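You operate a simulated robot arm through the tools that you are given. There is no shell and no other tool. Be economical: measure what you need, move in short steps, check, and stop when the job is done.

Carry out the task below with a simulated robot arm. There is one attempt and no reset: what you move stays moved.

Task
Put the blue belt brush on the hatch counter away on the tool side of the end table. Then put the lot marker from the top of the switch cabinet on the top of the feed belt. Then put the small hazel carton on the hatch counter. Keep to this order.

Only the result counts: the job must be done as asked and must still hold three seconds after the hand-in. Knocking over, shifting, dropping, spilling or breaking anything else fails it.

Robot
A 6-joint arm with a two-finger parallel gripper on a trunk, on a base that drives. Base frame: it is fixed to the floor where the robot stands at the start and does not move with it; the origin is under the middle of the robot, x ahead of it, y to its left, z up; the surface under the hand at the start is at about z = 900. Units: mm, degrees, N and s.
With the tool pointing down near the work surface it reaches from about 280 to 680 mm from the robot's upright axis, wherever it stands. Its first joint turns from -166.0 to 166.0 degrees. Places, roughly: hatch counter [500, 300, 900]; lot marker [-7500, -2250, 1000]; small hazel carton [500, -2500, 1000]; tool side of the end table [-1400, -3500, 800]; top of the feed belt [-8000, -1600, 1400]. Payload 1.57 kg.
Tool frame: the origin (TCP) lies between the finger pads and is the grasp point; the fingertips stand 30 mm ahead of it; z points along the fingers, y is the line along which they close. Largest opening 110 mm; finger width 24, thickness 12; the body of the gripper, 48 by 112 mm, starts 78 mm behind the TCP.
Orientation is that of the tool frame in the base frame, as [roll, pitch, yaw] about the fixed x, y, z axes, in that order (R = Rz(yaw) Ry(pitch) Rx(roll)). With the fingers straight down and closing along the base's y, the tool's x points along the base's -x, its y along +y and its z along -z.

Tools
- The arm moves only by the tool arm_command. Its arguments are lists of equal length, an entry for each row: "translation": the shift along the tool's x, y, z in units of 250 mm (1.0 is 250 mm), a list of three; "delta_rot": the turn, a rotation vector about the tool's x, y, z in units of 120 degrees (1.0 is 120 degrees), a list of three; "gripper": the finger opening in mm, from 0 to 110. In form: {"translation": [[dx, dy, dz], ...], "delta_rot": [[wx, wy, wz], ...], "gripper": [gripper, ...]}. A call has 1 to 20 rows; each row is the pose to reach, as a shift and turn from the pose commanded when the call began, along the tool's axes at that moment. A call with a number of a shift or a turn outside -1 to 1 is refused whole. Rows are played at 5 a second. More than 50 mm and 8.6 degrees between two rows, or a gripper value outside its range, and nothing of the call is played. Where a pose cannot be reached the arm comes as near as it can. A force on the tool above 40 N (or 10 N above the force at the start of the call, whichever is more), or a blocked arm, ends the call early, and 0.2 s more pass. Each finger travels about 108 mm/s and halts on what it meets, pressing with about 23 N; the grip force reading is that of the motor and also rises with nothing between the fingers. The clock runs only during rows and for 0.2 s after the last one: add rows that repeat a pose to give the fingers time. The reply holds the time, the measured pose of the TCP, the force on the tool along the base axes, the opening and the grip force, in the units named above and with some noise, with the torque about the TCP (base axes, N m) and any sound that the robot's microphone picked up.
- Cameras (640 x 400 px; columns grow to the right, rows downward): "scene" is now at [52.7, 135.1, 1674.5]; the picture's right is [-0.06, -1.00, 0.00], its down [-0.81, 0.05, -0.59] and it looks along [0.59, -0.04, -0.81] (base axes); focal length 261 px, centre (320, 200). "wrist" rides on the gripper at [70, 16, -141] in the tool frame; the picture's right is [-0.23, 0.97, 0.00], its down [-0.86, -0.20, -0.48] and it looks along [-0.47, -0.11, 0.88] (tool axes); focal length 222 px, centre (320, 200). There is no depth. A picture from a camera that has moved, and an enlarged one, comes with that camera's place and axes in the base frame and with its lens.
- camera(camera): a new picture of that camera. The clock stands still meanwhile.
- move_column(by): slides the trunk up (or, below 0, down) by that many mm; the arm and the scene camera ride with it, the base frame stays. It gives what a move gives, with no picture.
- base_move(legs): drives the robot by 1 to 6 legs, each [ahead, left, turn to the left] in mm, mm and degrees, along the robot's own axes; the way and the turn of a leg run together, so that a leg with both is an arc; at most 1500 mm and 180 degrees a leg. The arm and the cameras ride along, it lands a little off, and it stops where it bumps. It gives what a move gives.
- head_to(pan, tilt): turns the head with the scene camera to pan (to the left, within 120 degrees either way) and tilt (down, from -29 to 69), counted from straight ahead of the robot. It gives what a move gives.
- enlarge(camera, box): a new picture of the part [left, top, right, bottom] of that camera's present view, enlarged. The clock stands still meanwhile.
- sign_off(): hands the job in; it is judged then, once.

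Work in short steps. Places have to be worked out from the pictures, the camera data and where the tool is seen: move nearer, look again, correct. Check each grasp and each placing, and mend what went wrong. You have 165 turns and 112 pictures in all, those below and enlarged ones among them. Open the gripper and draw the arm clear of the work before you hand the job in, unless the task says otherwise; then end with one line.

The tools are called after "Request:" as name(argument=value, ...) on one line, values as JSON. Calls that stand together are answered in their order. arm_command: Moves the arm, as the interface text tells. Its arguments: {"type":"object","properties":{"translation":{"type":"array","items":{"type":"array","items":{"type":"number"}}},"delta_rot":{"type":"array","items":{"type":"array","items":{"type":"number"}}},"gripper":{"type":"array","items":{"type":"number"}}},"required":["translation","delta_rot","gripper"]} The other tools are called the same way: move_column (by) slides the trunk up or down; base_move (legs) drives the base; head_to (pan, tilt) turns the head that bears the scene camera; camera (camera) takes a picture; enlarge (camera, box) takes an enlarged picture of a part of a camera's view; sign_off () hands the job in.

At the start:

```text
clock: 0.0
ee_pos: [391.6, -49.4, 1162.3]
ee_rot: [180.0, 0.0, 179.9]
contact_force: [0.6, 0.9, 0.3]
moment: [0.03, 0.0, 0.0]
grip_width: 110.1
gripper_force: 0.1
trunk travel left (down, up): [-275.0, 315.0]
robot x, y, heading: [0.7, 1.1, 0.0]
head pan, tilt: [-3.7, 53.8]
```

scene: 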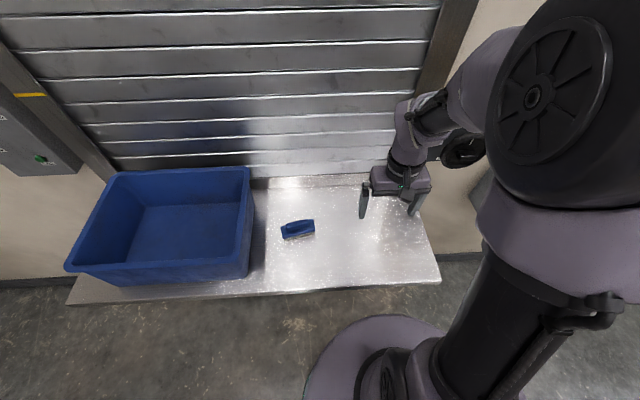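
wrist: 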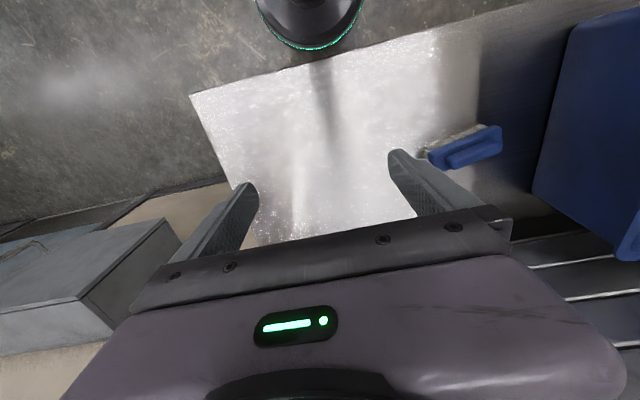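

The brush is near [490, 182, 915], lying mostly along y. I'll look closer before reaching for it.

Request:
enlarge(camera="scene", box=[250, 190, 350, 252])

Request:
enlarge(camera="wrist", box=[400, 100, 560, 200])

```text
6.40 times, centred on (300, 221) of scene
camera zoom: at [52.7, 135.1, 1674.5], right [-0.06, -1.0, 0.0], down [-0.81, 0.05, -0.59], along [0.59, -0.04, -0.81], focal length 1671 px, centre (448, 66)
```

zoom: 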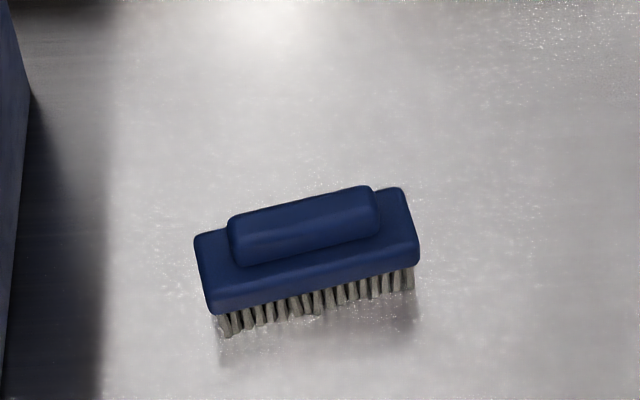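

```text
4.00 times, centred on (480, 150) of wrist
camera zoom: at [322.7, -31.9, 1304.5], right [0.23, 0.97, 0.0], down [0.86, -0.2, 0.48], along [0.47, -0.11, -0.88], focal length 888 px, centre (-320, 400)
```

zoom: 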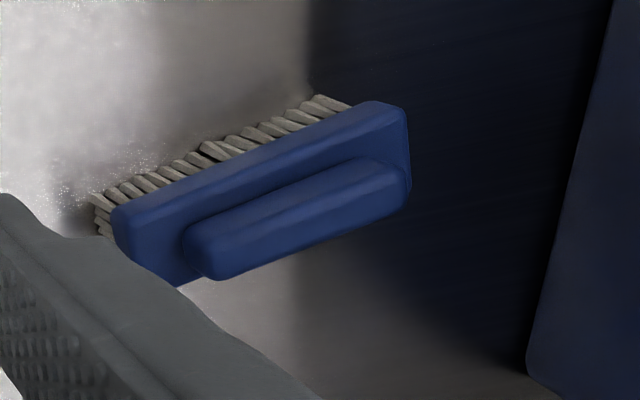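

The knob's top is about [481, 177, 962], with the brush's long axis about 13° off y. I'll move above it and turn the fingers to close across it, with the camera side away from the bin.

Request:
arm_command(translation=[[-0.026, 0.065, 0.023], [-0.051, 0.129, 0.047], [-0.077, 0.194, 0.07], [-0.102, 0.259, 0.094], [-0.128, 0.324, 0.117], [-0.153, 0.388, 0.141], [-0.179, 0.453, 0.164], [-0.205, 0.518, 0.187], [-0.23, 0.582, 0.211], [-0.256, 0.647, 0.234], [-0.281, 0.712, 0.258], [-0.307, 0.777, 0.281], [-0.332, 0.841, 0.305], [-0.358, 0.906, 0.328], [-0.358, 0.906, 0.328]], delta_rot=[[0, 0, -0.0615], [0, 0, -0.123], [0, 0, -0.1845], [0, 0, -0.246], [0, 0, -0.3075], [0, 0, -0.369], [0, 0, -0.4305], [0, 0, -0.492], [0, 0, -0.5535], [0, 0, -0.615], [0, 0, -0.6765], [0, 0, -0.738], [0, 0, -0.7995], [0, 0, -0.861], [0, 0, -0.861]], gripper=[110, 110, 110, 110, 110, 110, 110, 110, 110, 110, 110, 110, 110, 110, 110])

Request:
camera(camera="wrist")

Request:
camera(camera="scene")

```text
clock: 3.2
ee_pos: [481.0, 177.8, 1081.0]
ee_rot: [180.0, 0.0, -76.6]
contact_force: [-0.1, -0.1, 0.3]
moment: [0.02, -0.01, -0.01]
grip_width: 110.0
gripper_force: 0.1
trunk travel left (down, up): [-275.0, 315.0]
robot x, y, heading: [-0.6, 0.8, -0.1]
head pan, tilt: [-3.7, 53.8]
```

```text
107 pictures are left
camera wrist: at [482.4, 106.3, 1223.1], right [-1.0, 0.0, 0.0], down [0.0, 0.88, 0.48], along [0.0, 0.48, -0.88], focal length 222 px, centre (320, 200)
```

wrist: 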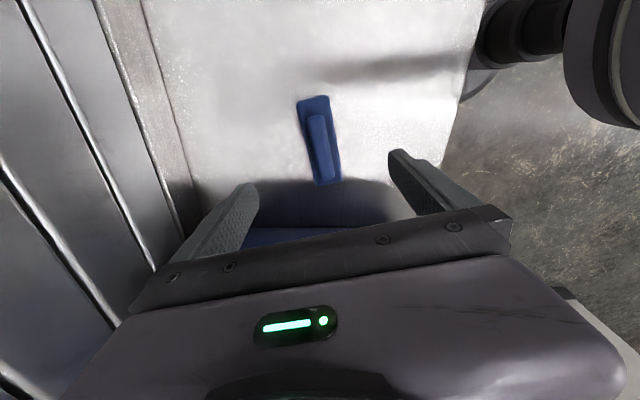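

```text
106 pictures are left
camera scene: at [52.5, 134.9, 1674.5], right [-0.06, -1.0, 0.0], down [-0.81, 0.05, -0.59], along [0.59, -0.04, -0.81], focal length 261 px, centre (320, 200)
```

scene: 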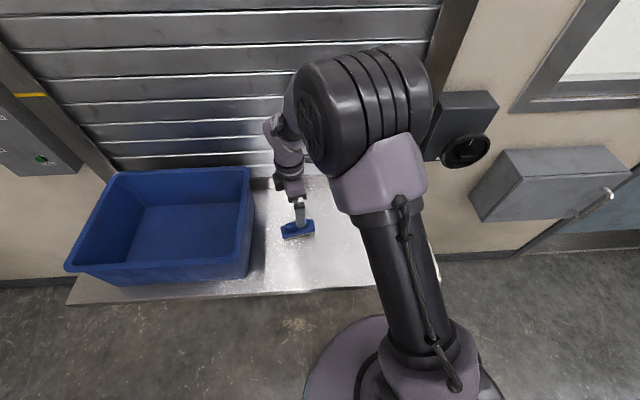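

The brush sits centred under the fingers, and its angle is good. I'll go down to z≈938 and close.

Request:
arm_command(translation=[[0, 0, 0.15], [0, 0, 0.3], [0, 0, 0.45], [0, 0, 0.572], [0, 0, 0.572], [0, 0, 0.572], [0, 0, 0.572], [0, 0, 0.572], [0, 0, 0.572]], delta_rot=[[0, 0, 0], [0, 0, 0], [0, 0, 0], [0, 0, 0], [0, 0, 0], [0, 0, 0], [0, 0, 0], [0, 0, 0], [0, 0, 0]], gripper=[110, 110, 110, 110, 110, 70, 40, 0, 0])

Request:
camera(camera="wrist")

```text
clock: 5.2
ee_pos: [482.7, 178.5, 939.3]
ee_rot: [180.0, -0.1, -76.7]
contact_force: [-0.5, -0.7, 0.1]
moment: [-0.01, 0.01, -0.01]
grip_width: 39.7
gripper_force: 23.6
trunk travel left (down, up): [-275.0, 315.0]
robot x, y, heading: [1.0, -0.6, 0.1]
head pan, tilt: [-3.7, 53.8]
```

```text
105 pictures are left
camera wrist: at [482.1, 107.4, 1081.7], right [-1.0, 0.0, 0.0], down [0.0, 0.88, 0.48], along [0.0, 0.48, -0.88], focal length 222 px, centre (320, 200)
```

wrist: 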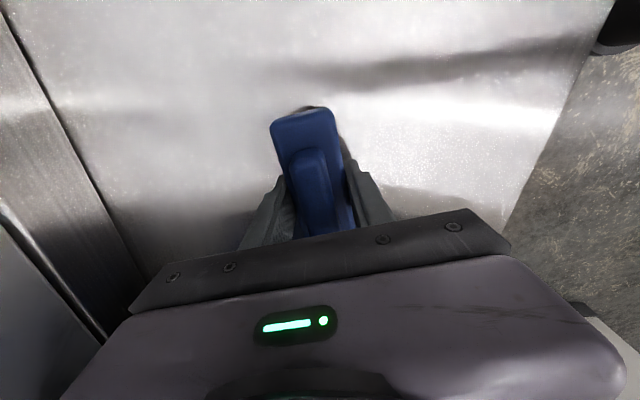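

The block is gripped at 39.7 mm. I'll lift straight up and draw the arm back in front of the robot for driving.

Request:
arm_command(translation=[[0, 0, -0.15], [0, 0, -0.3], [0, 0, -0.45], [0, 0, -0.6], [0, 0, -0.75], [0, 0, -0.9], [0, 0, -1.0], [0, 0, -1.0]], delta_rot=[[0, 0, 0], [0, 0, 0], [0, 0, 0], [0, 0, 0], [0, 0, 0], [0, 0, 0], [0, 0, 0], [0, 0, 0]], gripper=[0, 0, 0, 0, 0, 0, 0, 0])

Request:
head_to(pan=-60, tilt=15)

Request:
camera(camera="scene")

Request:
head_to(pan=-115, tilt=15)

Request:
camera(camera="scene")

```text
clock: 7.0
ee_pos: [484.0, 177.3, 1184.5]
ee_rot: [180.0, 0.0, -76.6]
contact_force: [0.7, 0.5, -1.7]
moment: [-0.01, 0.0, -0.04]
grip_width: 39.9
gripper_force: 23.1
trunk travel left (down, up): [-275.0, 315.0]
robot x, y, heading: [0.5, -0.7, -0.1]
head pan, tilt: [-3.7, 53.8]
```

```text
clock: 8.3
ee_pos: [483.3, 177.6, 1185.1]
ee_rot: [180.0, 0.0, -76.8]
contact_force: [-0.2, 0.0, -1.4]
moment: [0.02, 0.0, 0.0]
grip_width: 39.8
gripper_force: 22.9
trunk travel left (down, up): [-275.0, 315.0]
robot x, y, heading: [-2.1, -0.8, -0.2]
head pan, tilt: [-60.0, 15.0]
```

```text
104 pictures are left
camera scene: at [26.4, 59.0, 1733.2], right [-0.87, -0.5, 0.0], down [-0.13, 0.22, -0.97], along [0.48, -0.84, -0.26], focal length 261 px, centre (320, 200)
```

scene: 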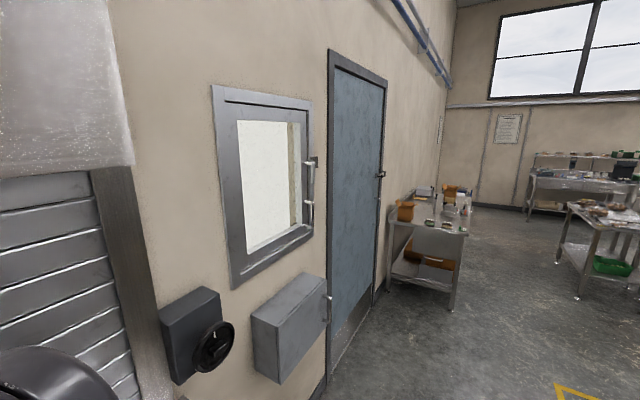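

```text
clock: 9.5
ee_pos: [483.3, 177.6, 1185.4]
ee_rot: [-180.0, 0.0, -76.8]
contact_force: [-0.3, 0.0, -1.8]
moment: [-0.02, -0.03, 0.0]
grip_width: 39.6
gripper_force: 23.3
trunk travel left (down, up): [-275.0, 315.0]
robot x, y, heading: [-0.3, 2.1, 0.1]
head pan, tilt: [-115.0, 15.0]
```

```text
103 pictures are left
camera scene: at [-59.7, 55.2, 1733.2], right [-0.91, 0.42, 0.0], down [0.11, 0.23, -0.97], along [-0.41, -0.88, -0.26], focal length 261 px, centre (320, 200)
```

scene: 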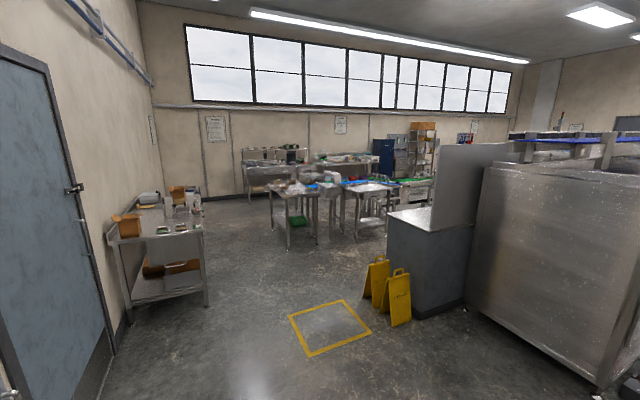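

The end table lies around x −1190…−1620 with its front edge near y −3440. The carton table is at x 15…670, y −2500 and beyond, and wet-floor signs stand near (−1570, −1530). I'll tuck the arm, then drive back, turn, and go down the aisle.

Request:
arm_command(translation=[[0.1, 0.095, 0], [0.2, 0.19, 0], [0.3, 0.285, 0], [0.4, 0.38, 0], [0.5, 0.475, 0], [0.593, 0.567, 0], [0.593, 0.567, 0]], delta_rot=[[0, 0, 0], [0, 0, 0], [0, 0, 0], [0, 0, 0], [0, 0, 0], [0, 0, 0], [0, 0, 0]], gripper=[0, 0, 0, 0, 0, 0, 0])

Request:
base_move(legs=[[-350, 0, 0], [0, 0, -90], [1300, 0, 0], [1000, 0, 0]])

Request:
head_to(pan=-35, tilt=25)

Request:
camera(camera="scene")

```text
clock: 11.1
ee_pos: [380.1, 1.1, 1189.6]
ee_rot: [-180.0, 0.0, -76.7]
contact_force: [0.8, -0.4, -0.9]
moment: [0.0, 0.02, 0.04]
grip_width: 39.6
gripper_force: 23.1
trunk travel left (down, up): [-275.0, 315.0]
robot x, y, heading: [0.4, 2.1, 0.2]
head pan, tilt: [-115.0, 15.0]
```

```text
clock: 28.1
ee_pos: [-342.3, -2669.7, 1188.8]
ee_rot: [-180.0, -0.1, -166.5]
contact_force: [-0.3, 0.0, -1.5]
moment: [0.0, 0.02, 0.02]
grip_width: 39.7
gripper_force: 23.0
trunk travel left (down, up): [-275.0, 315.0]
robot x, y, heading: [-342.9, -2288.5, -89.7]
head pan, tilt: [-115.0, 15.0]
```

```text
clock: 29.6
ee_pos: [-341.7, -2670.2, 1188.2]
ee_rot: [-180.0, -0.1, -166.4]
contact_force: [0.0, -0.2, -0.4]
moment: [0.0, 0.03, -0.01]
grip_width: 39.7
gripper_force: 22.9
trunk travel left (down, up): [-275.0, 315.0]
robot x, y, heading: [-347.0, -2291.1, -90.2]
head pan, tilt: [-35.0, 25.0]
```

```text
102 pictures are left
camera scene: at [-257.7, -2346.7, 1717.0], right [-0.82, 0.57, 0.0], down [0.24, 0.35, -0.91], along [-0.52, -0.74, -0.42], focal length 261 px, centre (320, 200)
```

scene: 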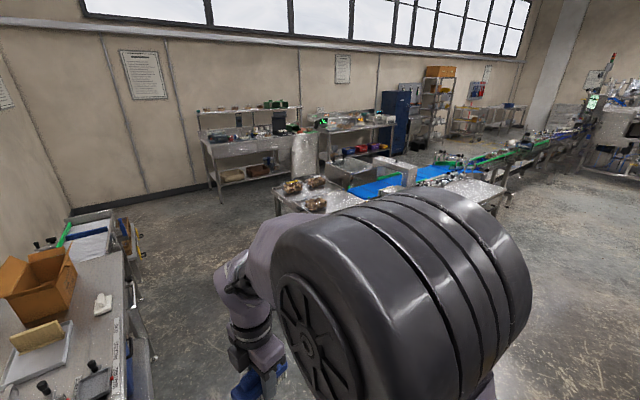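

The end table ends the conveyor line and the arm hides part of it. I'll strafe right to line up with it, then look.

Request:
base_move(legs=[[100, 0, 0], [0, -950, 0]])

Request:
head_to(pan=5, tilt=40)

Request:
camera(camera="scene")

Request:
camera(camera="wrist")

```text
clock: 35.3
ee_pos: [-1300.7, -2767.7, 1188.1]
ee_rot: [-180.0, 0.0, -167.1]
contact_force: [-1.3, 0.3, -1.5]
moment: [-0.02, 0.01, 0.01]
grip_width: 39.9
gripper_force: 23.2
trunk travel left (down, up): [-275.0, 315.0]
robot x, y, heading: [-1298.8, -2389.0, -90.6]
head pan, tilt: [-35.0, 25.0]
```

```text
clock: 36.4
ee_pos: [-1300.5, -2768.8, 1188.2]
ee_rot: [179.9, 0.0, -167.1]
contact_force: [0.2, 0.1, -1.4]
moment: [-0.01, 0.01, -0.02]
grip_width: 39.6
gripper_force: 23.2
trunk travel left (down, up): [-275.0, 315.0]
robot x, y, heading: [-1298.9, -2388.8, -90.3]
head pan, tilt: [5.0, 40.0]
```

```text
101 pictures are left
camera scene: at [-1153.2, -2455.5, 1693.7], right [-1.0, -0.08, 0.0], down [-0.05, 0.64, -0.77], along [0.06, -0.76, -0.64], focal length 261 px, centre (320, 200)
```

scene: 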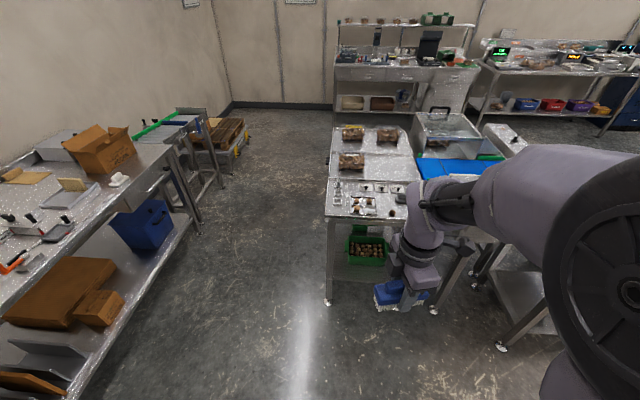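

```text
100 pictures are left
camera wrist: at [-1372.9, -2767.7, 1330.0], right [0.0, 1.0, 0.0], down [0.88, 0.0, 0.48], along [0.48, 0.0, -0.88], focal length 222 px, centre (320, 200)
```

wrist: 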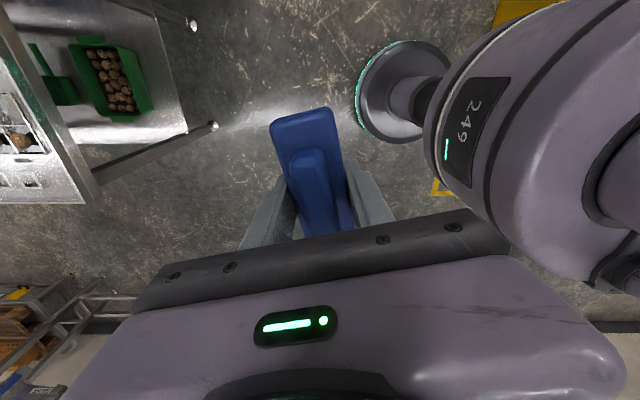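

The end table is straight ahead; I'll zoom in on its top.

Request:
enlarge(camera="scene", box=[310, 110, 470, 225])

```text
3.48 times, centred on (390, 168) of scene
camera zoom: at [-1153.2, -2455.5, 1693.7], right [-1.0, -0.08, 0.0], down [-0.05, 0.64, -0.77], along [0.06, -0.76, -0.64], focal length 908 px, centre (76, 313)
```

zoom: 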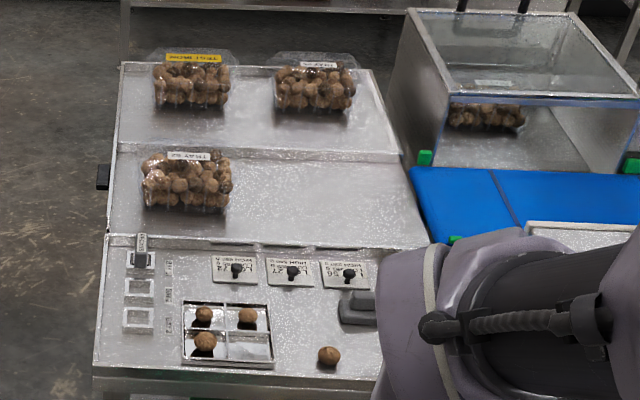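

The tool area's labels aren't readable from here. I'll move right and somewhat closer, so the head looks onto the table with the arm off to the side.

Request:
base_move(legs=[[0, -330, 0], [250, 0, 0]])

Request:
head_to(pan=5, tilt=50)

Request:
camera(camera="scene")

```text
clock: 40.0
ee_pos: [-1630.0, -3021.1, 1187.5]
ee_rot: [-180.0, 0.1, -167.1]
contact_force: [-0.4, 0.1, -1.4]
moment: [0.02, 0.0, -0.02]
grip_width: 39.7
gripper_force: 22.6
trunk travel left (down, up): [-275.0, 315.0]
robot x, y, heading: [-1625.5, -2638.2, -90.6]
head pan, tilt: [5.0, 40.0]
```

```text
clock: 40.7
ee_pos: [-1627.8, -3019.5, 1188.1]
ee_rot: [180.0, -0.1, -167.1]
contact_force: [0.4, 0.0, -1.2]
moment: [0.0, -0.04, -0.03]
grip_width: 39.7
gripper_force: 23.0
trunk travel left (down, up): [-275.0, 315.0]
robot x, y, heading: [-1629.2, -2643.9, -90.6]
head pan, tilt: [5.0, 50.0]
```

```text
98 pictures are left
camera scene: at [-1481.2, -2699.3, 1679.5], right [-1.0, -0.08, 0.0], down [-0.06, 0.76, -0.64], along [0.05, -0.64, -0.77], focal length 261 px, centre (320, 200)
```

scene: 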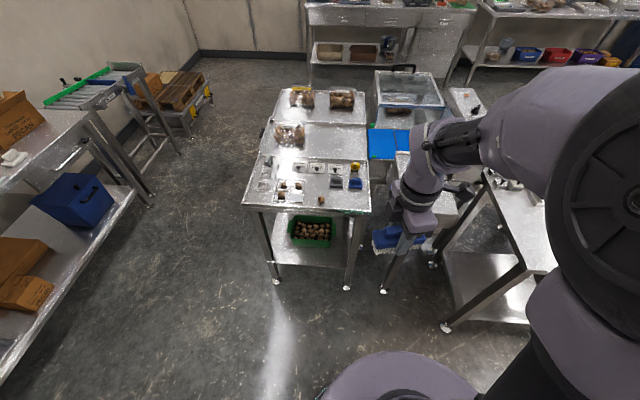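

Request:
enlarge(camera="scene", box=[235, 140, 379, 230])

```text
4.44 times, centred on (307, 185) of scene
camera zoom: at [-1481.2, -2699.3, 1679.5], right [-1.0, -0.08, 0.0], down [-0.06, 0.76, -0.64], along [0.05, -0.64, -0.77], focal length 1160 px, centre (378, 267)
```

zoom: 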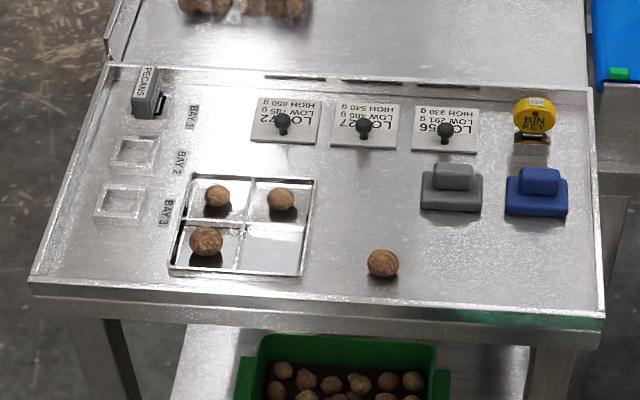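

The tools (grey and blue pads, bin key) stand on the −x side of the table, and there is free space in front of them around (−1545, −3450). I'll drive closer and lower the trunk.

Request:
base_move(legs=[[240, 0, 0]])

Request:
move_column(by=-90)

Request:
head_to(pan=0, tilt=60)

Request:
camera(camera="scene")

```text
clock: 42.5
ee_pos: [-1630.6, -3259.6, 1187.7]
ee_rot: [179.9, 0.0, -167.2]
contact_force: [-0.5, -0.7, -1.1]
moment: [0.01, -0.01, 0.01]
grip_width: 39.9
gripper_force: 22.7
trunk travel left (down, up): [-275.0, 315.0]
robot x, y, heading: [-1630.2, -2878.0, -90.3]
head pan, tilt: [5.0, 50.0]
```

```text
clock: 43.8
ee_pos: [-1631.2, -3258.3, 1098.6]
ee_rot: [180.0, 0.1, -167.1]
contact_force: [0.4, 0.3, -1.4]
moment: [0.0, 0.01, -0.02]
grip_width: 39.7
gripper_force: 22.8
trunk travel left (down, up): [-185.0, 405.0]
robot x, y, heading: [-1629.9, -2875.3, -90.1]
head pan, tilt: [5.0, 50.0]
```

```text
clock: 44.5
ee_pos: [-1629.8, -3259.2, 1098.0]
ee_rot: [179.9, 0.0, -167.0]
contact_force: [0.1, 0.9, -0.6]
moment: [0.01, 0.01, 0.01]
grip_width: 39.7
gripper_force: 23.5
trunk travel left (down, up): [-185.0, 405.0]
robot x, y, heading: [-1629.4, -2878.2, -90.4]
head pan, tilt: [0.0, 60.0]
```

```text
96 pictures are left
camera scene: at [-1489.5, -2927.7, 1577.0], right [-1.0, 0.01, 0.0], down [0.01, 0.87, -0.5], along [0.0, -0.5, -0.87], focal length 261 px, centre (320, 200)
```

scene: 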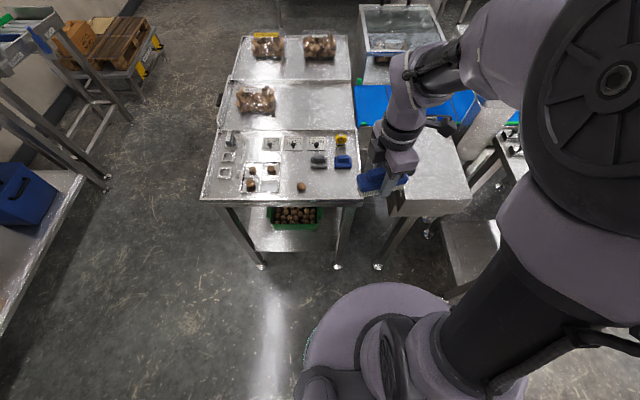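

Positions agree: free spot at about (−1540, −3445). I'll move above it, square to the table, with the brush bottom about 100 mm over the top.

Request:
arm_command(translation=[[-0.026, -0.115, 0.05], [-0.052, -0.23, 0.1], [-0.078, -0.345, 0.2], [-0.105, -0.46, 0.3], [-0.131, -0.576, 0.4], [-0.157, -0.691, 0.52], [-0.183, -0.806, 0.64], [-0.183, -0.806, 0.64]], delta_rot=[[0, 0, 0.015], [0, 0, 0.03], [0, 0, 0.046], [0, 0, 0.062], [0, 0, 0.077], [0, 0, 0.093], [0, 0, 0.108], [0, 0, 0.108]], gripper=[0, 0, 0, 0, 0, 0, 0, 0])

Request:
camera(camera="wrist")

Request:
camera(camera="scene")

```text
clock: 46.3
ee_pos: [-1542.7, -3446.0, 936.0]
ee_rot: [-180.0, 0.0, 179.9]
contact_force: [-0.3, 0.1, -1.2]
moment: [0.0, -0.01, -0.03]
grip_width: 39.5
gripper_force: 23.2
trunk travel left (down, up): [-185.0, 405.0]
robot x, y, heading: [-1627.5, -2879.0, -90.4]
head pan, tilt: [0.0, 60.0]
```

```text
95 pictures are left
camera wrist: at [-1611.6, -3429.5, 1078.6], right [0.23, 0.97, 0.0], down [0.85, -0.2, 0.48], along [0.47, -0.11, -0.88], focal length 222 px, centre (320, 200)
```

wrist: 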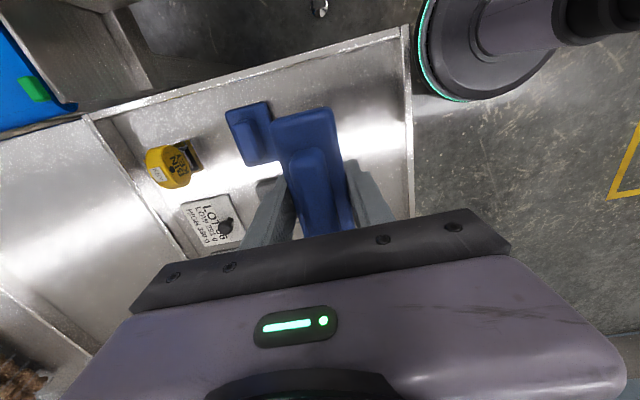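

```text
94 pictures are left
camera scene: at [-1489.6, -2927.5, 1577.0], right [-1.0, 0.01, 0.0], down [0.01, 0.87, -0.5], along [0.0, -0.5, -0.87], focal length 261 px, centre (320, 200)
```

scene: 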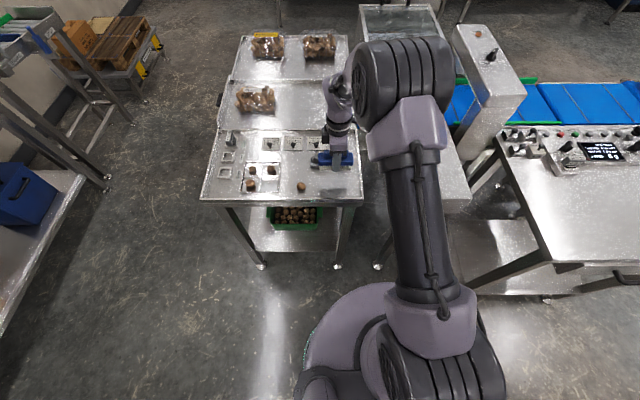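

There's clearance to the pad (front edge y≈−3501) and to the rim. I'll shift 8 mm frontwards and go down near the table.

Request:
arm_command(translation=[[0, 0.032, 0.12], [0, 0.032, 0.24], [0, 0.032, 0.34], [0, 0.032, 0.36], [0, 0.032, 0.37], [0, 0.032, 0.38], [0, 0.032, 0.39], [0, 0.032, 0.39]], delta_rot=[[0, 0, 0], [0, 0, 0], [0, 0, 0], [0, 0, 0], [0, 0, 0], [0, 0, 0], [0, 0, 0], [0, 0, 0]], gripper=[0, 0, 0, 0, 0, 0, 0, 0])

Request:
camera(camera="wrist")

```text
clock: 47.2
ee_pos: [-1541.0, -3436.8, 858.6]
ee_rot: [-179.6, 0.2, 179.8]
contact_force: [-3.3, 10.9, 22.7]
moment: [0.96, 0.2, -0.02]
grip_width: 39.8
gripper_force: 23.2
trunk travel left (down, up): [-185.0, 405.0]
robot x, y, heading: [-1628.5, -2878.4, -90.5]
head pan, tilt: [0.0, 60.0]
stopped in row 4: the force on the tool passed its limit at 55 N (the readings are from after the stop); the commanded pose is now the measured one
```

```text
93 pictures are left
camera wrist: at [-1611.0, -3419.2, 1000.7], right [0.23, 0.97, -0.01], down [0.85, -0.2, 0.48], along [0.47, -0.12, -0.88], focal length 222 px, centre (320, 200)
```

wrist: 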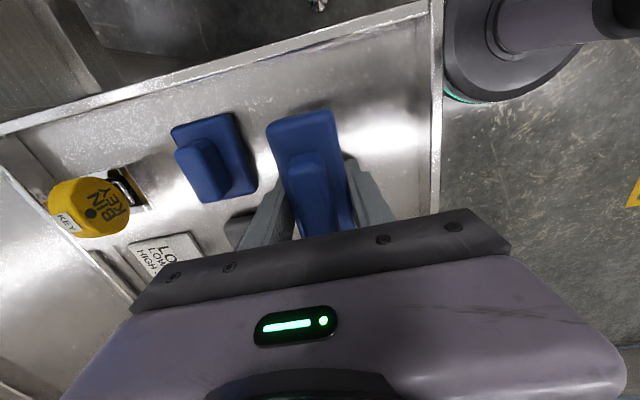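

Contact came at TCP z≈858, so the table top is near 820 and the brush is resting on it. I'll ease off 2 mm, then open gently to 60 mm.

Request:
arm_command(translation=[[0, 0, -0.006], [0, 0, -0.006], [0, 0, -0.006]], delta_rot=[[0, 0, 0], [0, 0, 0], [0, 0, 0]], gripper=[0, 0, 0])

```text
clock: 48.0
ee_pos: [-1539.9, -3439.4, 858.6]
ee_rot: [-179.5, 0.1, 179.9]
contact_force: [-1.8, 10.5, 7.9]
moment: [0.61, 0.07, 0.02]
grip_width: 39.6
gripper_force: 23.1
trunk travel left (down, up): [-185.0, 405.0]
robot x, y, heading: [-1625.0, -2881.6, -90.3]
head pan, tilt: [0.0, 60.0]
```

Only light forces remain. I'll open to 60 mm and rise.

Request:
arm_command(translation=[[0, 0, 0], [0, 0, 0], [0, 0, 0], [0, 0, -0.1], [0, 0, -0.25], [0, 0, -0.4], [0, 0, -0.55], [0, 0, -0.7], [0, 0, -0.7]], delta_rot=[[0, 0, 0], [0, 0, 0], [0, 0, 0], [0, 0, 0], [0, 0, 0], [0, 0, 0], [0, 0, 0], [0, 0, 0], [0, 0, 0]], gripper=[50, 60, 60, 60, 60, 60, 60, 60, 60])

Request:
camera(camera="wrist")

Request:
enlarge(camera="scene", box=[200, 120, 380, 220])

```text
clock: 50.0
ee_pos: [-1542.6, -3439.1, 1032.2]
ee_rot: [-179.7, 0.0, 180.0]
contact_force: [-0.5, 0.2, -1.0]
moment: [-0.02, -0.03, -0.01]
grip_width: 60.2
gripper_force: 0.1
trunk travel left (down, up): [-185.0, 405.0]
robot x, y, heading: [-1626.5, -2880.8, -90.6]
head pan, tilt: [0.0, 60.0]
```

```text
92 pictures are left
camera wrist: at [-1611.6, -3421.1, 1174.3], right [0.23, 0.97, 0.0], down [0.85, -0.2, 0.48], along [0.47, -0.11, -0.88], focal length 222 px, centre (320, 200)
```

wrist: 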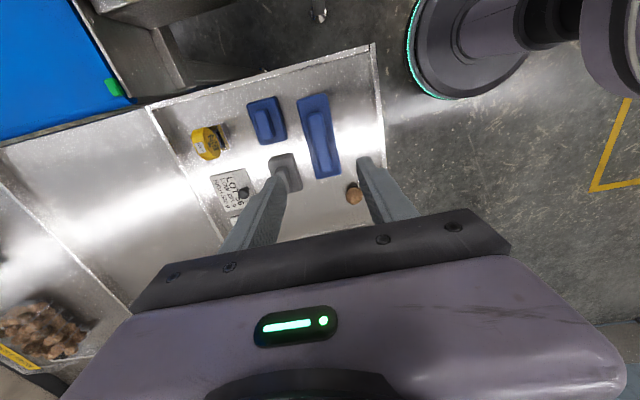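

```text
3.56 times, centred on (290, 170) of scene
camera zoom: at [-1489.5, -2927.8, 1576.9], right [-1.0, 0.01, 0.0], down [0.01, 0.87, -0.5], along [0.0, -0.5, -0.87], focal length 928 px, centre (427, 307)
```

zoom: 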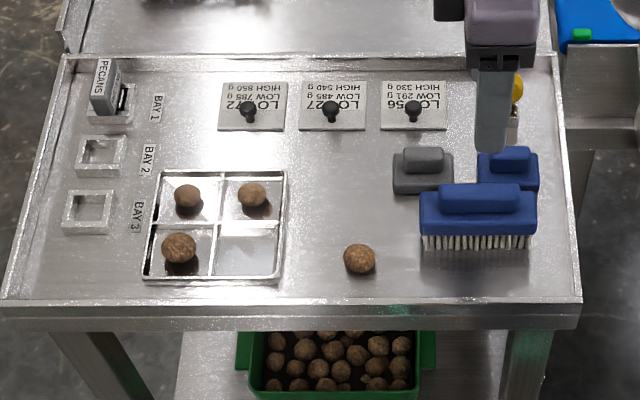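

The brush stands upright in the tool area and nothing else moved. I'll tuck the arm, back away, and look west towards the lot marker.

Request:
arm_command(translation=[[0.05, 0.15, -0.15], [0.1, 0.3, -0.3], [0.17, 0.45, -0.45], [0.25, 0.6, -0.6], [0.3, 0.75, -0.7], [0.34, 0.75, -0.7]], delta_rot=[[0, 0, 0], [0, 0, 0], [0, 0, 0], [0, 0, 0], [0, 0, 0], [0, 0, 0]], gripper=[60, 60, 60, 60, 60, 60])

Request:
base_move(legs=[[-450, 0, 0]])

Request:
head_to(pan=-95, tilt=15)

Request:
camera(camera="scene")

```text
refused: row 1 steps farther than a row can; nothing moved
```

```text
clock: 52.7
ee_pos: [-1537.7, -2989.7, 1032.7]
ee_rot: [-179.7, -0.1, -179.9]
contact_force: [-1.4, 0.5, 0.1]
moment: [-0.01, 0.01, 0.02]
grip_width: 59.9
gripper_force: 0.0
trunk travel left (down, up): [-185.0, 405.0]
robot x, y, heading: [-1626.8, -2433.0, -90.0]
head pan, tilt: [0.0, 60.0]
```

```text
clock: 54.4
ee_pos: [-1537.7, -2989.9, 1031.7]
ee_rot: [-179.7, 0.0, -179.8]
contact_force: [0.3, 0.2, 0.2]
moment: [-0.01, -0.02, 0.01]
grip_width: 59.9
gripper_force: 0.2
trunk travel left (down, up): [-185.0, 405.0]
robot x, y, heading: [-1629.3, -2429.3, -90.2]
head pan, tilt: [-95.0, 15.0]
```

```text
90 pictures are left
camera scene: at [-1580.1, -2403.6, 1643.2], right [0.09, 1.0, 0.0], down [0.26, -0.02, -0.97], along [-0.96, 0.09, -0.26], focal length 261 px, centre (320, 200)
```

scene: 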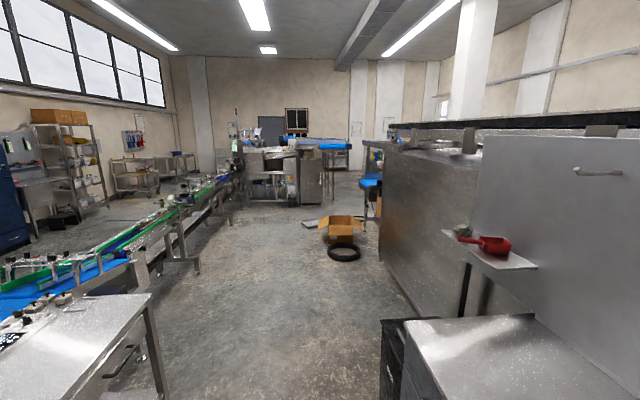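

The aisle west is free between y≈−3150 and y≈−1960; a box and a ring lie near (−5000, −1800) and something flat near (−5900, −2200). I'll tuck the arm, turn west, and drive along y≈−2600.

Request:
arm_command(translation=[[0.05, 0.12, -0.1], [0.1, 0.24, -0.2], [0.16, 0.36, -0.3], [0.22, 0.48, -0.4], [0.28, 0.6, -0.5], [0.34, 0.72, -0.6], [0.34, 0.72, -0.6]], delta_rot=[[0, 0, 0], [0, 0, 0], [0, 0, 0], [0, 0, 0], [0, 0, 0], [0, 0, 0], [0, 0, 0]], gripper=[60, 60, 60, 60, 60, 60, 60])

Request:
base_move(legs=[[0, 0, -90], [0, 150, 0], [1500, 0, 0], [1200, 0, 0]])

Request:
head_to(pan=0, tilt=20)

Request:
camera(camera="scene")

```text
clock: 56.0
ee_pos: [-1622.1, -2809.3, 1179.8]
ee_rot: [-179.7, 0.0, -179.9]
contact_force: [0.1, -1.2, -0.9]
moment: [0.0, 0.02, 0.04]
grip_width: 60.2
gripper_force: 0.2
trunk travel left (down, up): [-185.0, 405.0]
robot x, y, heading: [-1626.6, -2427.9, -90.1]
head pan, tilt: [-95.0, 15.0]
```

```text
clock: 73.8
ee_pos: [-4695.1, -2578.6, 1179.7]
ee_rot: [-179.7, 0.0, 90.8]
contact_force: [-0.1, 0.5, -0.1]
moment: [0.01, -0.02, -0.01]
grip_width: 59.7
gripper_force: 0.1
trunk travel left (down, up): [-185.0, 405.0]
robot x, y, heading: [-4319.3, -2568.2, -179.7]
head pan, tilt: [-95.0, 15.0]
```

```text
clock: 75.5
ee_pos: [-4695.0, -2578.1, 1179.4]
ee_rot: [-179.7, 0.0, 90.8]
contact_force: [0.9, -0.7, 0.6]
moment: [0.03, 0.02, -0.03]
grip_width: 60.2
gripper_force: 0.1
trunk travel left (down, up): [-185.0, 405.0]
robot x, y, heading: [-4318.5, -2568.4, -179.8]
head pan, tilt: [0.0, 20.0]
```

```text
89 pictures are left
camera scene: at [-4390.0, -2712.1, 1635.1], right [-0.01, 1.0, 0.0], down [0.34, 0.0, -0.94], along [-0.94, 0.0, -0.34], focal length 261 px, centre (320, 200)
```

scene: 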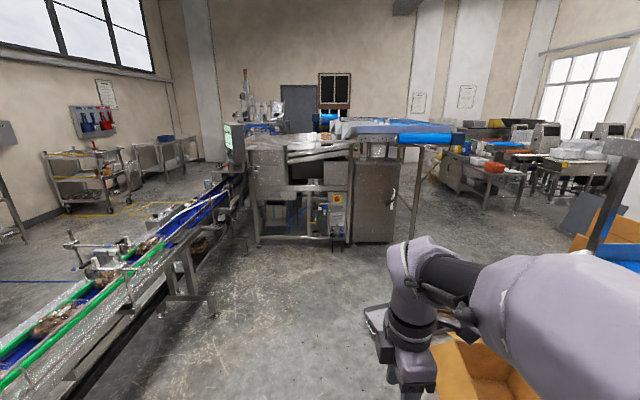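

The switch cabinet with the handle is at about pixel (375,200), and the blue feed belt is behind it at the upper right. I'll zoom in.

Request:
enlarge(camera="scene", box=[230, 80, 480, 250])

```text
2.35 times, centred on (355, 165) of scene
camera zoom: at [-4390.0, -2712.1, 1635.1], right [-0.01, 1.0, 0.0], down [0.34, 0.0, -0.94], along [-0.94, 0.0, -0.34], focal length 614 px, centre (238, 282)
```

zoom: 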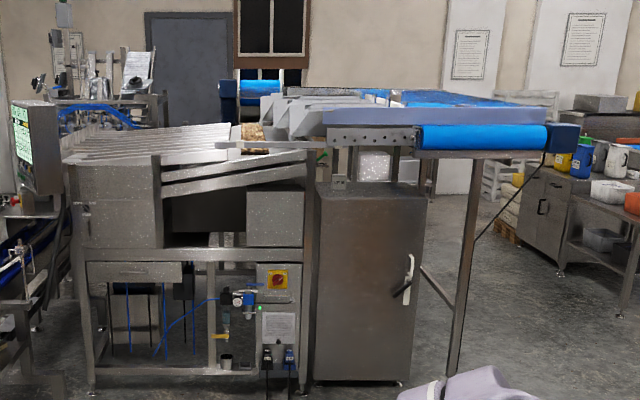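

The marker must be on the cabinet top under the belt frame. I'll drive further and look again.

Request:
base_move(legs=[[0, 100, 0], [1500, 0, 0], [300, 0, 0]])

Request:
head_to(pan=-25, tilt=25)

Request:
camera(camera="scene")

```text
clock: 85.4
ee_pos: [-6501.7, -2698.8, 1180.1]
ee_rot: [-179.7, 0.0, 90.8]
contact_force: [-0.9, 1.0, -0.1]
moment: [-0.02, 0.0, 0.02]
grip_width: 60.1
gripper_force: 0.1
trunk travel left (down, up): [-185.0, 405.0]
robot x, y, heading: [-6124.7, -2691.3, -179.5]
head pan, tilt: [0.0, 20.0]
```

```text
clock: 86.3
ee_pos: [-6500.1, -2697.3, 1179.5]
ee_rot: [-179.7, 0.0, 90.9]
contact_force: [0.7, -0.7, 0.0]
moment: [0.0, 0.0, 0.01]
grip_width: 60.3
gripper_force: 0.0
trunk travel left (down, up): [-185.0, 405.0]
robot x, y, heading: [-6124.9, -2688.4, -179.8]
head pan, tilt: [-25.0, 25.0]
```

```text
87 pictures are left
camera scene: at [-6186.2, -2791.9, 1627.0], right [0.42, 0.91, 0.0], down [0.38, -0.18, -0.91], along [-0.82, 0.38, -0.42], focal length 261 px, centre (320, 200)
```

scene: 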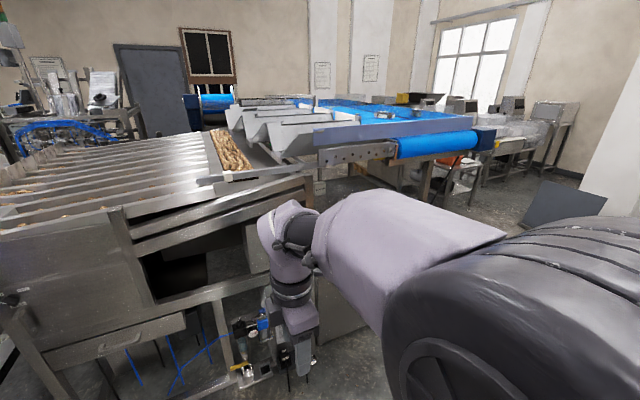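

I'll check the floor on the robot's right before strafing.

Request:
head_to(pan=-85, tilt=40)

Request:
camera(camera="scene")

```text
clock: 87.6
ee_pos: [-6499.7, -2697.4, 1178.9]
ee_rot: [-179.6, 0.0, 90.8]
contact_force: [-0.3, 0.5, -0.5]
moment: [-0.04, 0.01, -0.01]
grip_width: 59.9
gripper_force: 0.0
trunk travel left (down, up): [-185.0, 405.0]
robot x, y, heading: [-6122.2, -2692.1, -179.5]
head pan, tilt: [-85.0, 40.0]
```

```text
86 pictures are left
camera scene: at [-6110.5, -2745.5, 1603.7], right [1.0, 0.1, 0.0], down [0.06, -0.64, -0.77], along [-0.07, 0.76, -0.64], focal length 261 px, centre (320, 200)
```

scene: 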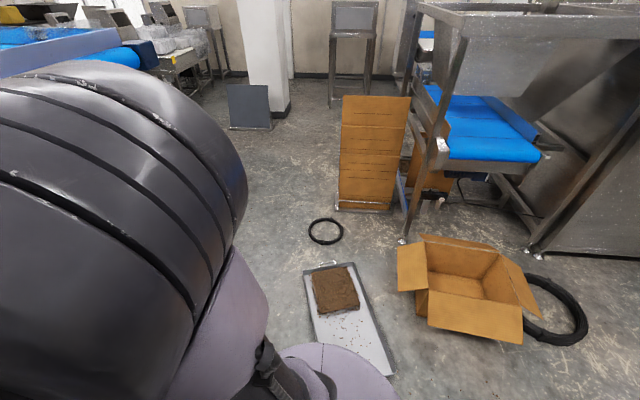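

A floor tray lies at x −6320…−5700, y −2230…−1630. I'll drive further ahead to x≈−6650 first, then strafe right so I pass clear of it.

Request:
base_move(legs=[[530, 0, 0], [0, -420, 0]])

Request:
head_to(pan=0, tilt=30)

Request:
camera(camera="scene")

Request:
camera(camera="wrist")

```text
clock: 92.8
ee_pos: [-7040.7, -2289.9, 1179.3]
ee_rot: [-179.6, 0.2, 90.5]
contact_force: [0.7, 0.7, 0.1]
moment: [-0.02, 0.01, 0.01]
grip_width: 60.1
gripper_force: 0.0
trunk travel left (down, up): [-185.0, 405.0]
robot x, y, heading: [-6660.9, -2281.7, -179.5]
head pan, tilt: [-85.0, 40.0]
```

```text
clock: 94.4
ee_pos: [-7041.2, -2291.0, 1179.0]
ee_rot: [-179.6, 0.0, 90.6]
contact_force: [-0.4, 0.3, -0.5]
moment: [-0.01, -0.01, 0.0]
grip_width: 60.1
gripper_force: 0.0
trunk travel left (down, up): [-185.0, 405.0]
robot x, y, heading: [-6660.2, -2282.6, -179.9]
head pan, tilt: [0.0, 30.0]
```

```text
85 pictures are left
camera scene: at [-6733.4, -2424.7, 1619.0], right [0.0, 1.0, 0.0], down [0.5, 0.0, -0.87], along [-0.87, 0.0, -0.5], focal length 261 px, centre (320, 200)
```

scene: 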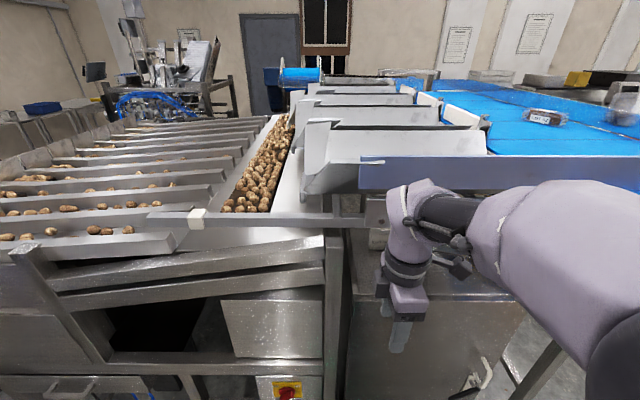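

```text
84 pictures are left
camera wrist: at [-7024.4, -2220.6, 1321.7], right [0.98, -0.22, -0.01], down [-0.19, -0.86, 0.48], along [-0.11, -0.47, -0.88], focal length 222 px, centre (320, 200)
```

wrist: 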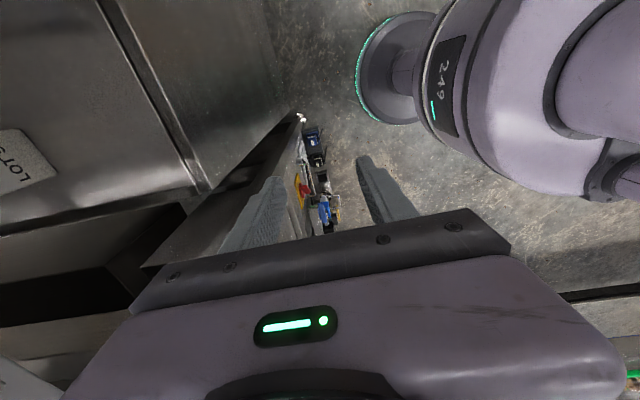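

A "LOT…" label appears at the left of the wrist view. I'll zoom there.

Request:
enlarge(camera="wrist", box=[0, 90, 160, 190])

Request:
enlarge(camera="scene", box=[330, 60, 640, 260])

```text
4.00 times, centred on (80, 140) of wrist
camera zoom: at [-7024.4, -2220.6, 1321.7], right [0.98, -0.22, -0.01], down [-0.19, -0.86, 0.48], along [-0.11, -0.47, -0.88], focal length 888 px, centre (1280, 440)
```

zoom: 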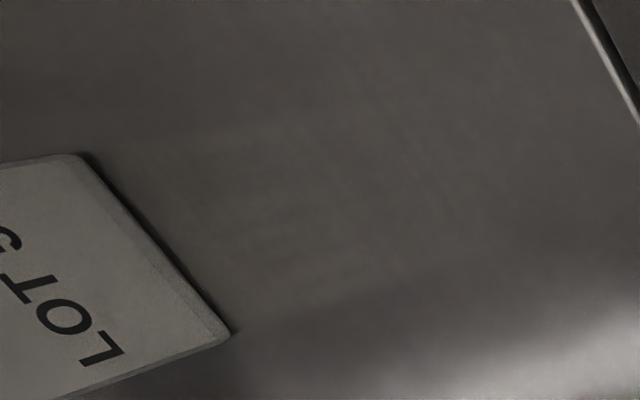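

```text
2.00 times, centred on (485, 160) of scene
camera zoom: at [-6733.4, -2424.7, 1619.0], right [0.0, 1.0, 0.0], down [0.5, 0.0, -0.87], along [-0.87, 0.0, -0.5], focal length 522 px, centre (-10, 280)
```

zoom: 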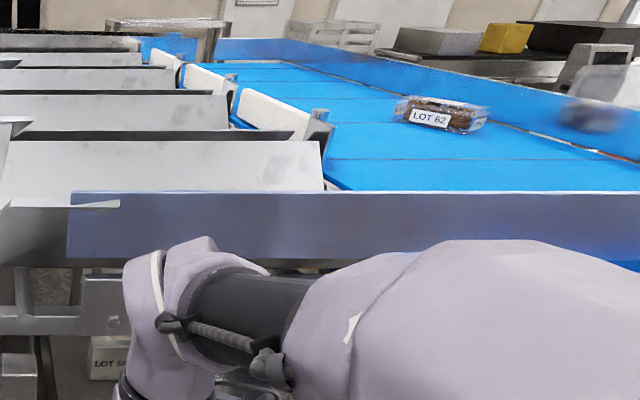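

The marker (a "LOT 56" plate) is about (−7510, −2210, 1000), on the cabinet's left part and under the belt frame. I'll swing the arm right out of the view and lower the trunk to see under.

Request:
arm_command(translation=[[0.18, 0, 0], [0.36, 0, 0], [0.54, 0, 0], [0.72, 0, 0], [0.88, 0, 0], [1.0, 0, 0], [1.0, 0, 0]], delta_rot=[[0, 0, 0], [0, 0, 0], [0, 0, 0], [0, 0, 0], [0, 0, 0], [0, 0, 0], [0, 0, 0]], gripper=[60, 60, 60, 60, 60, 60, 60])

Request:
move_column(by=-150)

Request:
head_to(pan=-10, tilt=28)

Request:
camera(camera="scene")

Request:
enlarge(camera="scene", box=[300, 120, 460, 220])

```text
clock: 96.0
ee_pos: [-7043.3, -2040.5, 1181.2]
ee_rot: [-179.7, 0.1, 90.7]
contact_force: [0.4, 0.6, -0.6]
moment: [0.01, -0.01, 0.0]
grip_width: 60.3
gripper_force: 0.0
trunk travel left (down, up): [-185.0, 405.0]
robot x, y, heading: [-6668.8, -2284.5, -179.7]
head pan, tilt: [0.0, 30.0]
```

```text
clock: 97.8
ee_pos: [-7043.7, -2041.0, 1031.1]
ee_rot: [-179.7, 0.0, 90.6]
contact_force: [-0.1, -0.9, -0.2]
moment: [-0.02, 0.02, 0.04]
grip_width: 59.9
gripper_force: 0.1
trunk travel left (down, up): [-35.0, 555.0]
robot x, y, heading: [-6662.5, -2282.7, -179.7]
head pan, tilt: [0.0, 30.0]
```

```text
clock: 98.5
ee_pos: [-7043.4, -2041.8, 1030.5]
ee_rot: [-179.8, -0.1, 90.7]
contact_force: [-0.2, 0.4, 0.4]
moment: [0.02, 0.03, 0.01]
grip_width: 60.0
gripper_force: 0.0
trunk travel left (down, up): [-35.0, 555.0]
robot x, y, heading: [-6662.6, -2285.1, -179.8]
head pan, tilt: [-10.0, 28.0]
```

```text
81 pictures are left
camera scene: at [-6732.9, -2408.9, 1472.2], right [0.17, 0.99, 0.0], down [0.46, -0.08, -0.88], along [-0.87, 0.15, -0.47], focal length 261 px, centre (320, 200)
```

scene: 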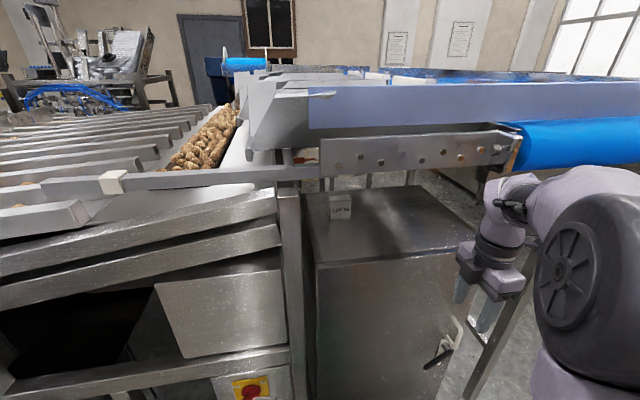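

```text
4.00 times, centred on (380, 170) of scene
camera zoom: at [-6732.9, -2408.9, 1472.2], right [0.17, 0.99, 0.0], down [0.46, -0.08, -0.88], along [-0.87, 0.15, -0.47], focal length 1044 px, centre (80, 320)
```

zoom: 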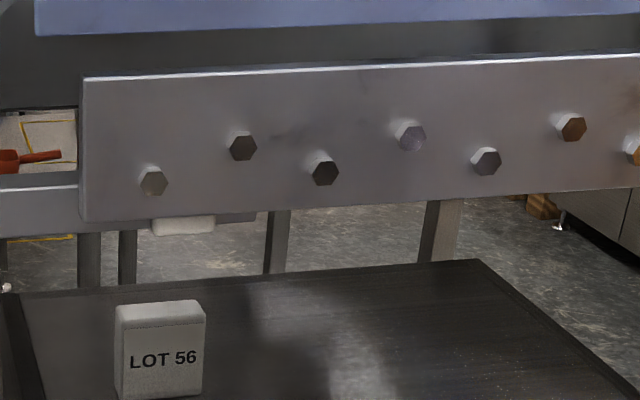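

The marker is an upright block, about 60×60×30 mm. Its face is at x≈−7412, y≈−2228, with the cabinet top at z≈1032, and a bracket hangs above at z≈1260. I'll take it with the tool nearly horizontal and the wrist camera on top, so first I turn the wrist and line up in y.

Request:
arm_command(translation=[[-0.068, -0.02, -0.025], [-0.136, -0.04, -0.05], [-0.204, -0.062, -0.076], [-0.272, -0.083, -0.1], [-0.34, -0.1, -0.127], [-0.408, -0.124, -0.15], [-0.476, -0.145, -0.178], [-0.544, -0.166, -0.2], [-0.612, -0.187, -0.23], [-0.68, -0.207, -0.255], [-0.748, -0.228, -0.28], [-0.748, -0.228, -0.28]], delta_rot=[[0, 0, -0.068], [0, 0, -0.135], [0, 0, -0.203], [0, 0, -0.27], [0, 0, -0.338], [0, 0, -0.406], [0, 0, -0.473], [0, 0, -0.541], [0, 0, -0.609], [0, 0, -0.676], [0, 0, -0.744], [0, 0, -0.744]], gripper=[80, 100, 110, 110, 110, 110, 110, 110, 110, 110, 110, 110])

```text
clock: 101.1
ee_pos: [-7046.5, -2364.6, 992.9]
ee_rot: [175.9, -4.2, 175.7]
contact_force: [-0.3, -0.2, -0.4]
moment: [0.02, 0.03, 0.0]
grip_width: 110.3
gripper_force: 0.1
out of reach, approached as far as the arm can: row 5, 6, 7, 8, 9, 10, 11, 12
trunk travel left (down, up): [-35.0, 555.0]
robot x, y, heading: [-6662.0, -2286.3, -179.9]
head pan, tilt: [-10.0, 28.0]
```

The last wrist joint runs into its limit when the camera is straight up in the arm's plane. Reaching from the right side, with the tool turned relative to the arm plane, gives it room. I'll reposition the robot to about (−6830, −1845), turned 35° left.

Request:
base_move(legs=[[0, -440, 0], [0, 0, 35]])

Request:
arm_command(translation=[[0, 0, 0]], delta_rot=[[0, 0, 0]], gripper=[110])

```text
clock: 105.5
ee_pos: [-6932.7, -2132.2, 994.2]
ee_rot: [176.0, -4.2, -149.3]
contact_force: [0.1, 0.1, 0.2]
moment: [0.01, 0.0, 0.02]
grip_width: 110.0
gripper_force: 0.0
trunk travel left (down, up): [-35.0, 555.0]
robot x, y, heading: [-6666.8, -1848.2, -144.5]
head pan, tilt: [-10.0, 28.0]
```

```text
clock: 105.8
ee_pos: [-6932.1, -2131.1, 993.6]
ee_rot: [175.9, -4.2, -149.3]
contact_force: [0.3, 0.7, 0.4]
moment: [0.01, 0.01, 0.01]
grip_width: 109.9
gripper_force: 0.1
trunk travel left (down, up): [-35.0, 555.0]
robot x, y, heading: [-6668.4, -1845.4, -144.3]
head pan, tilt: [-10.0, 28.0]
```

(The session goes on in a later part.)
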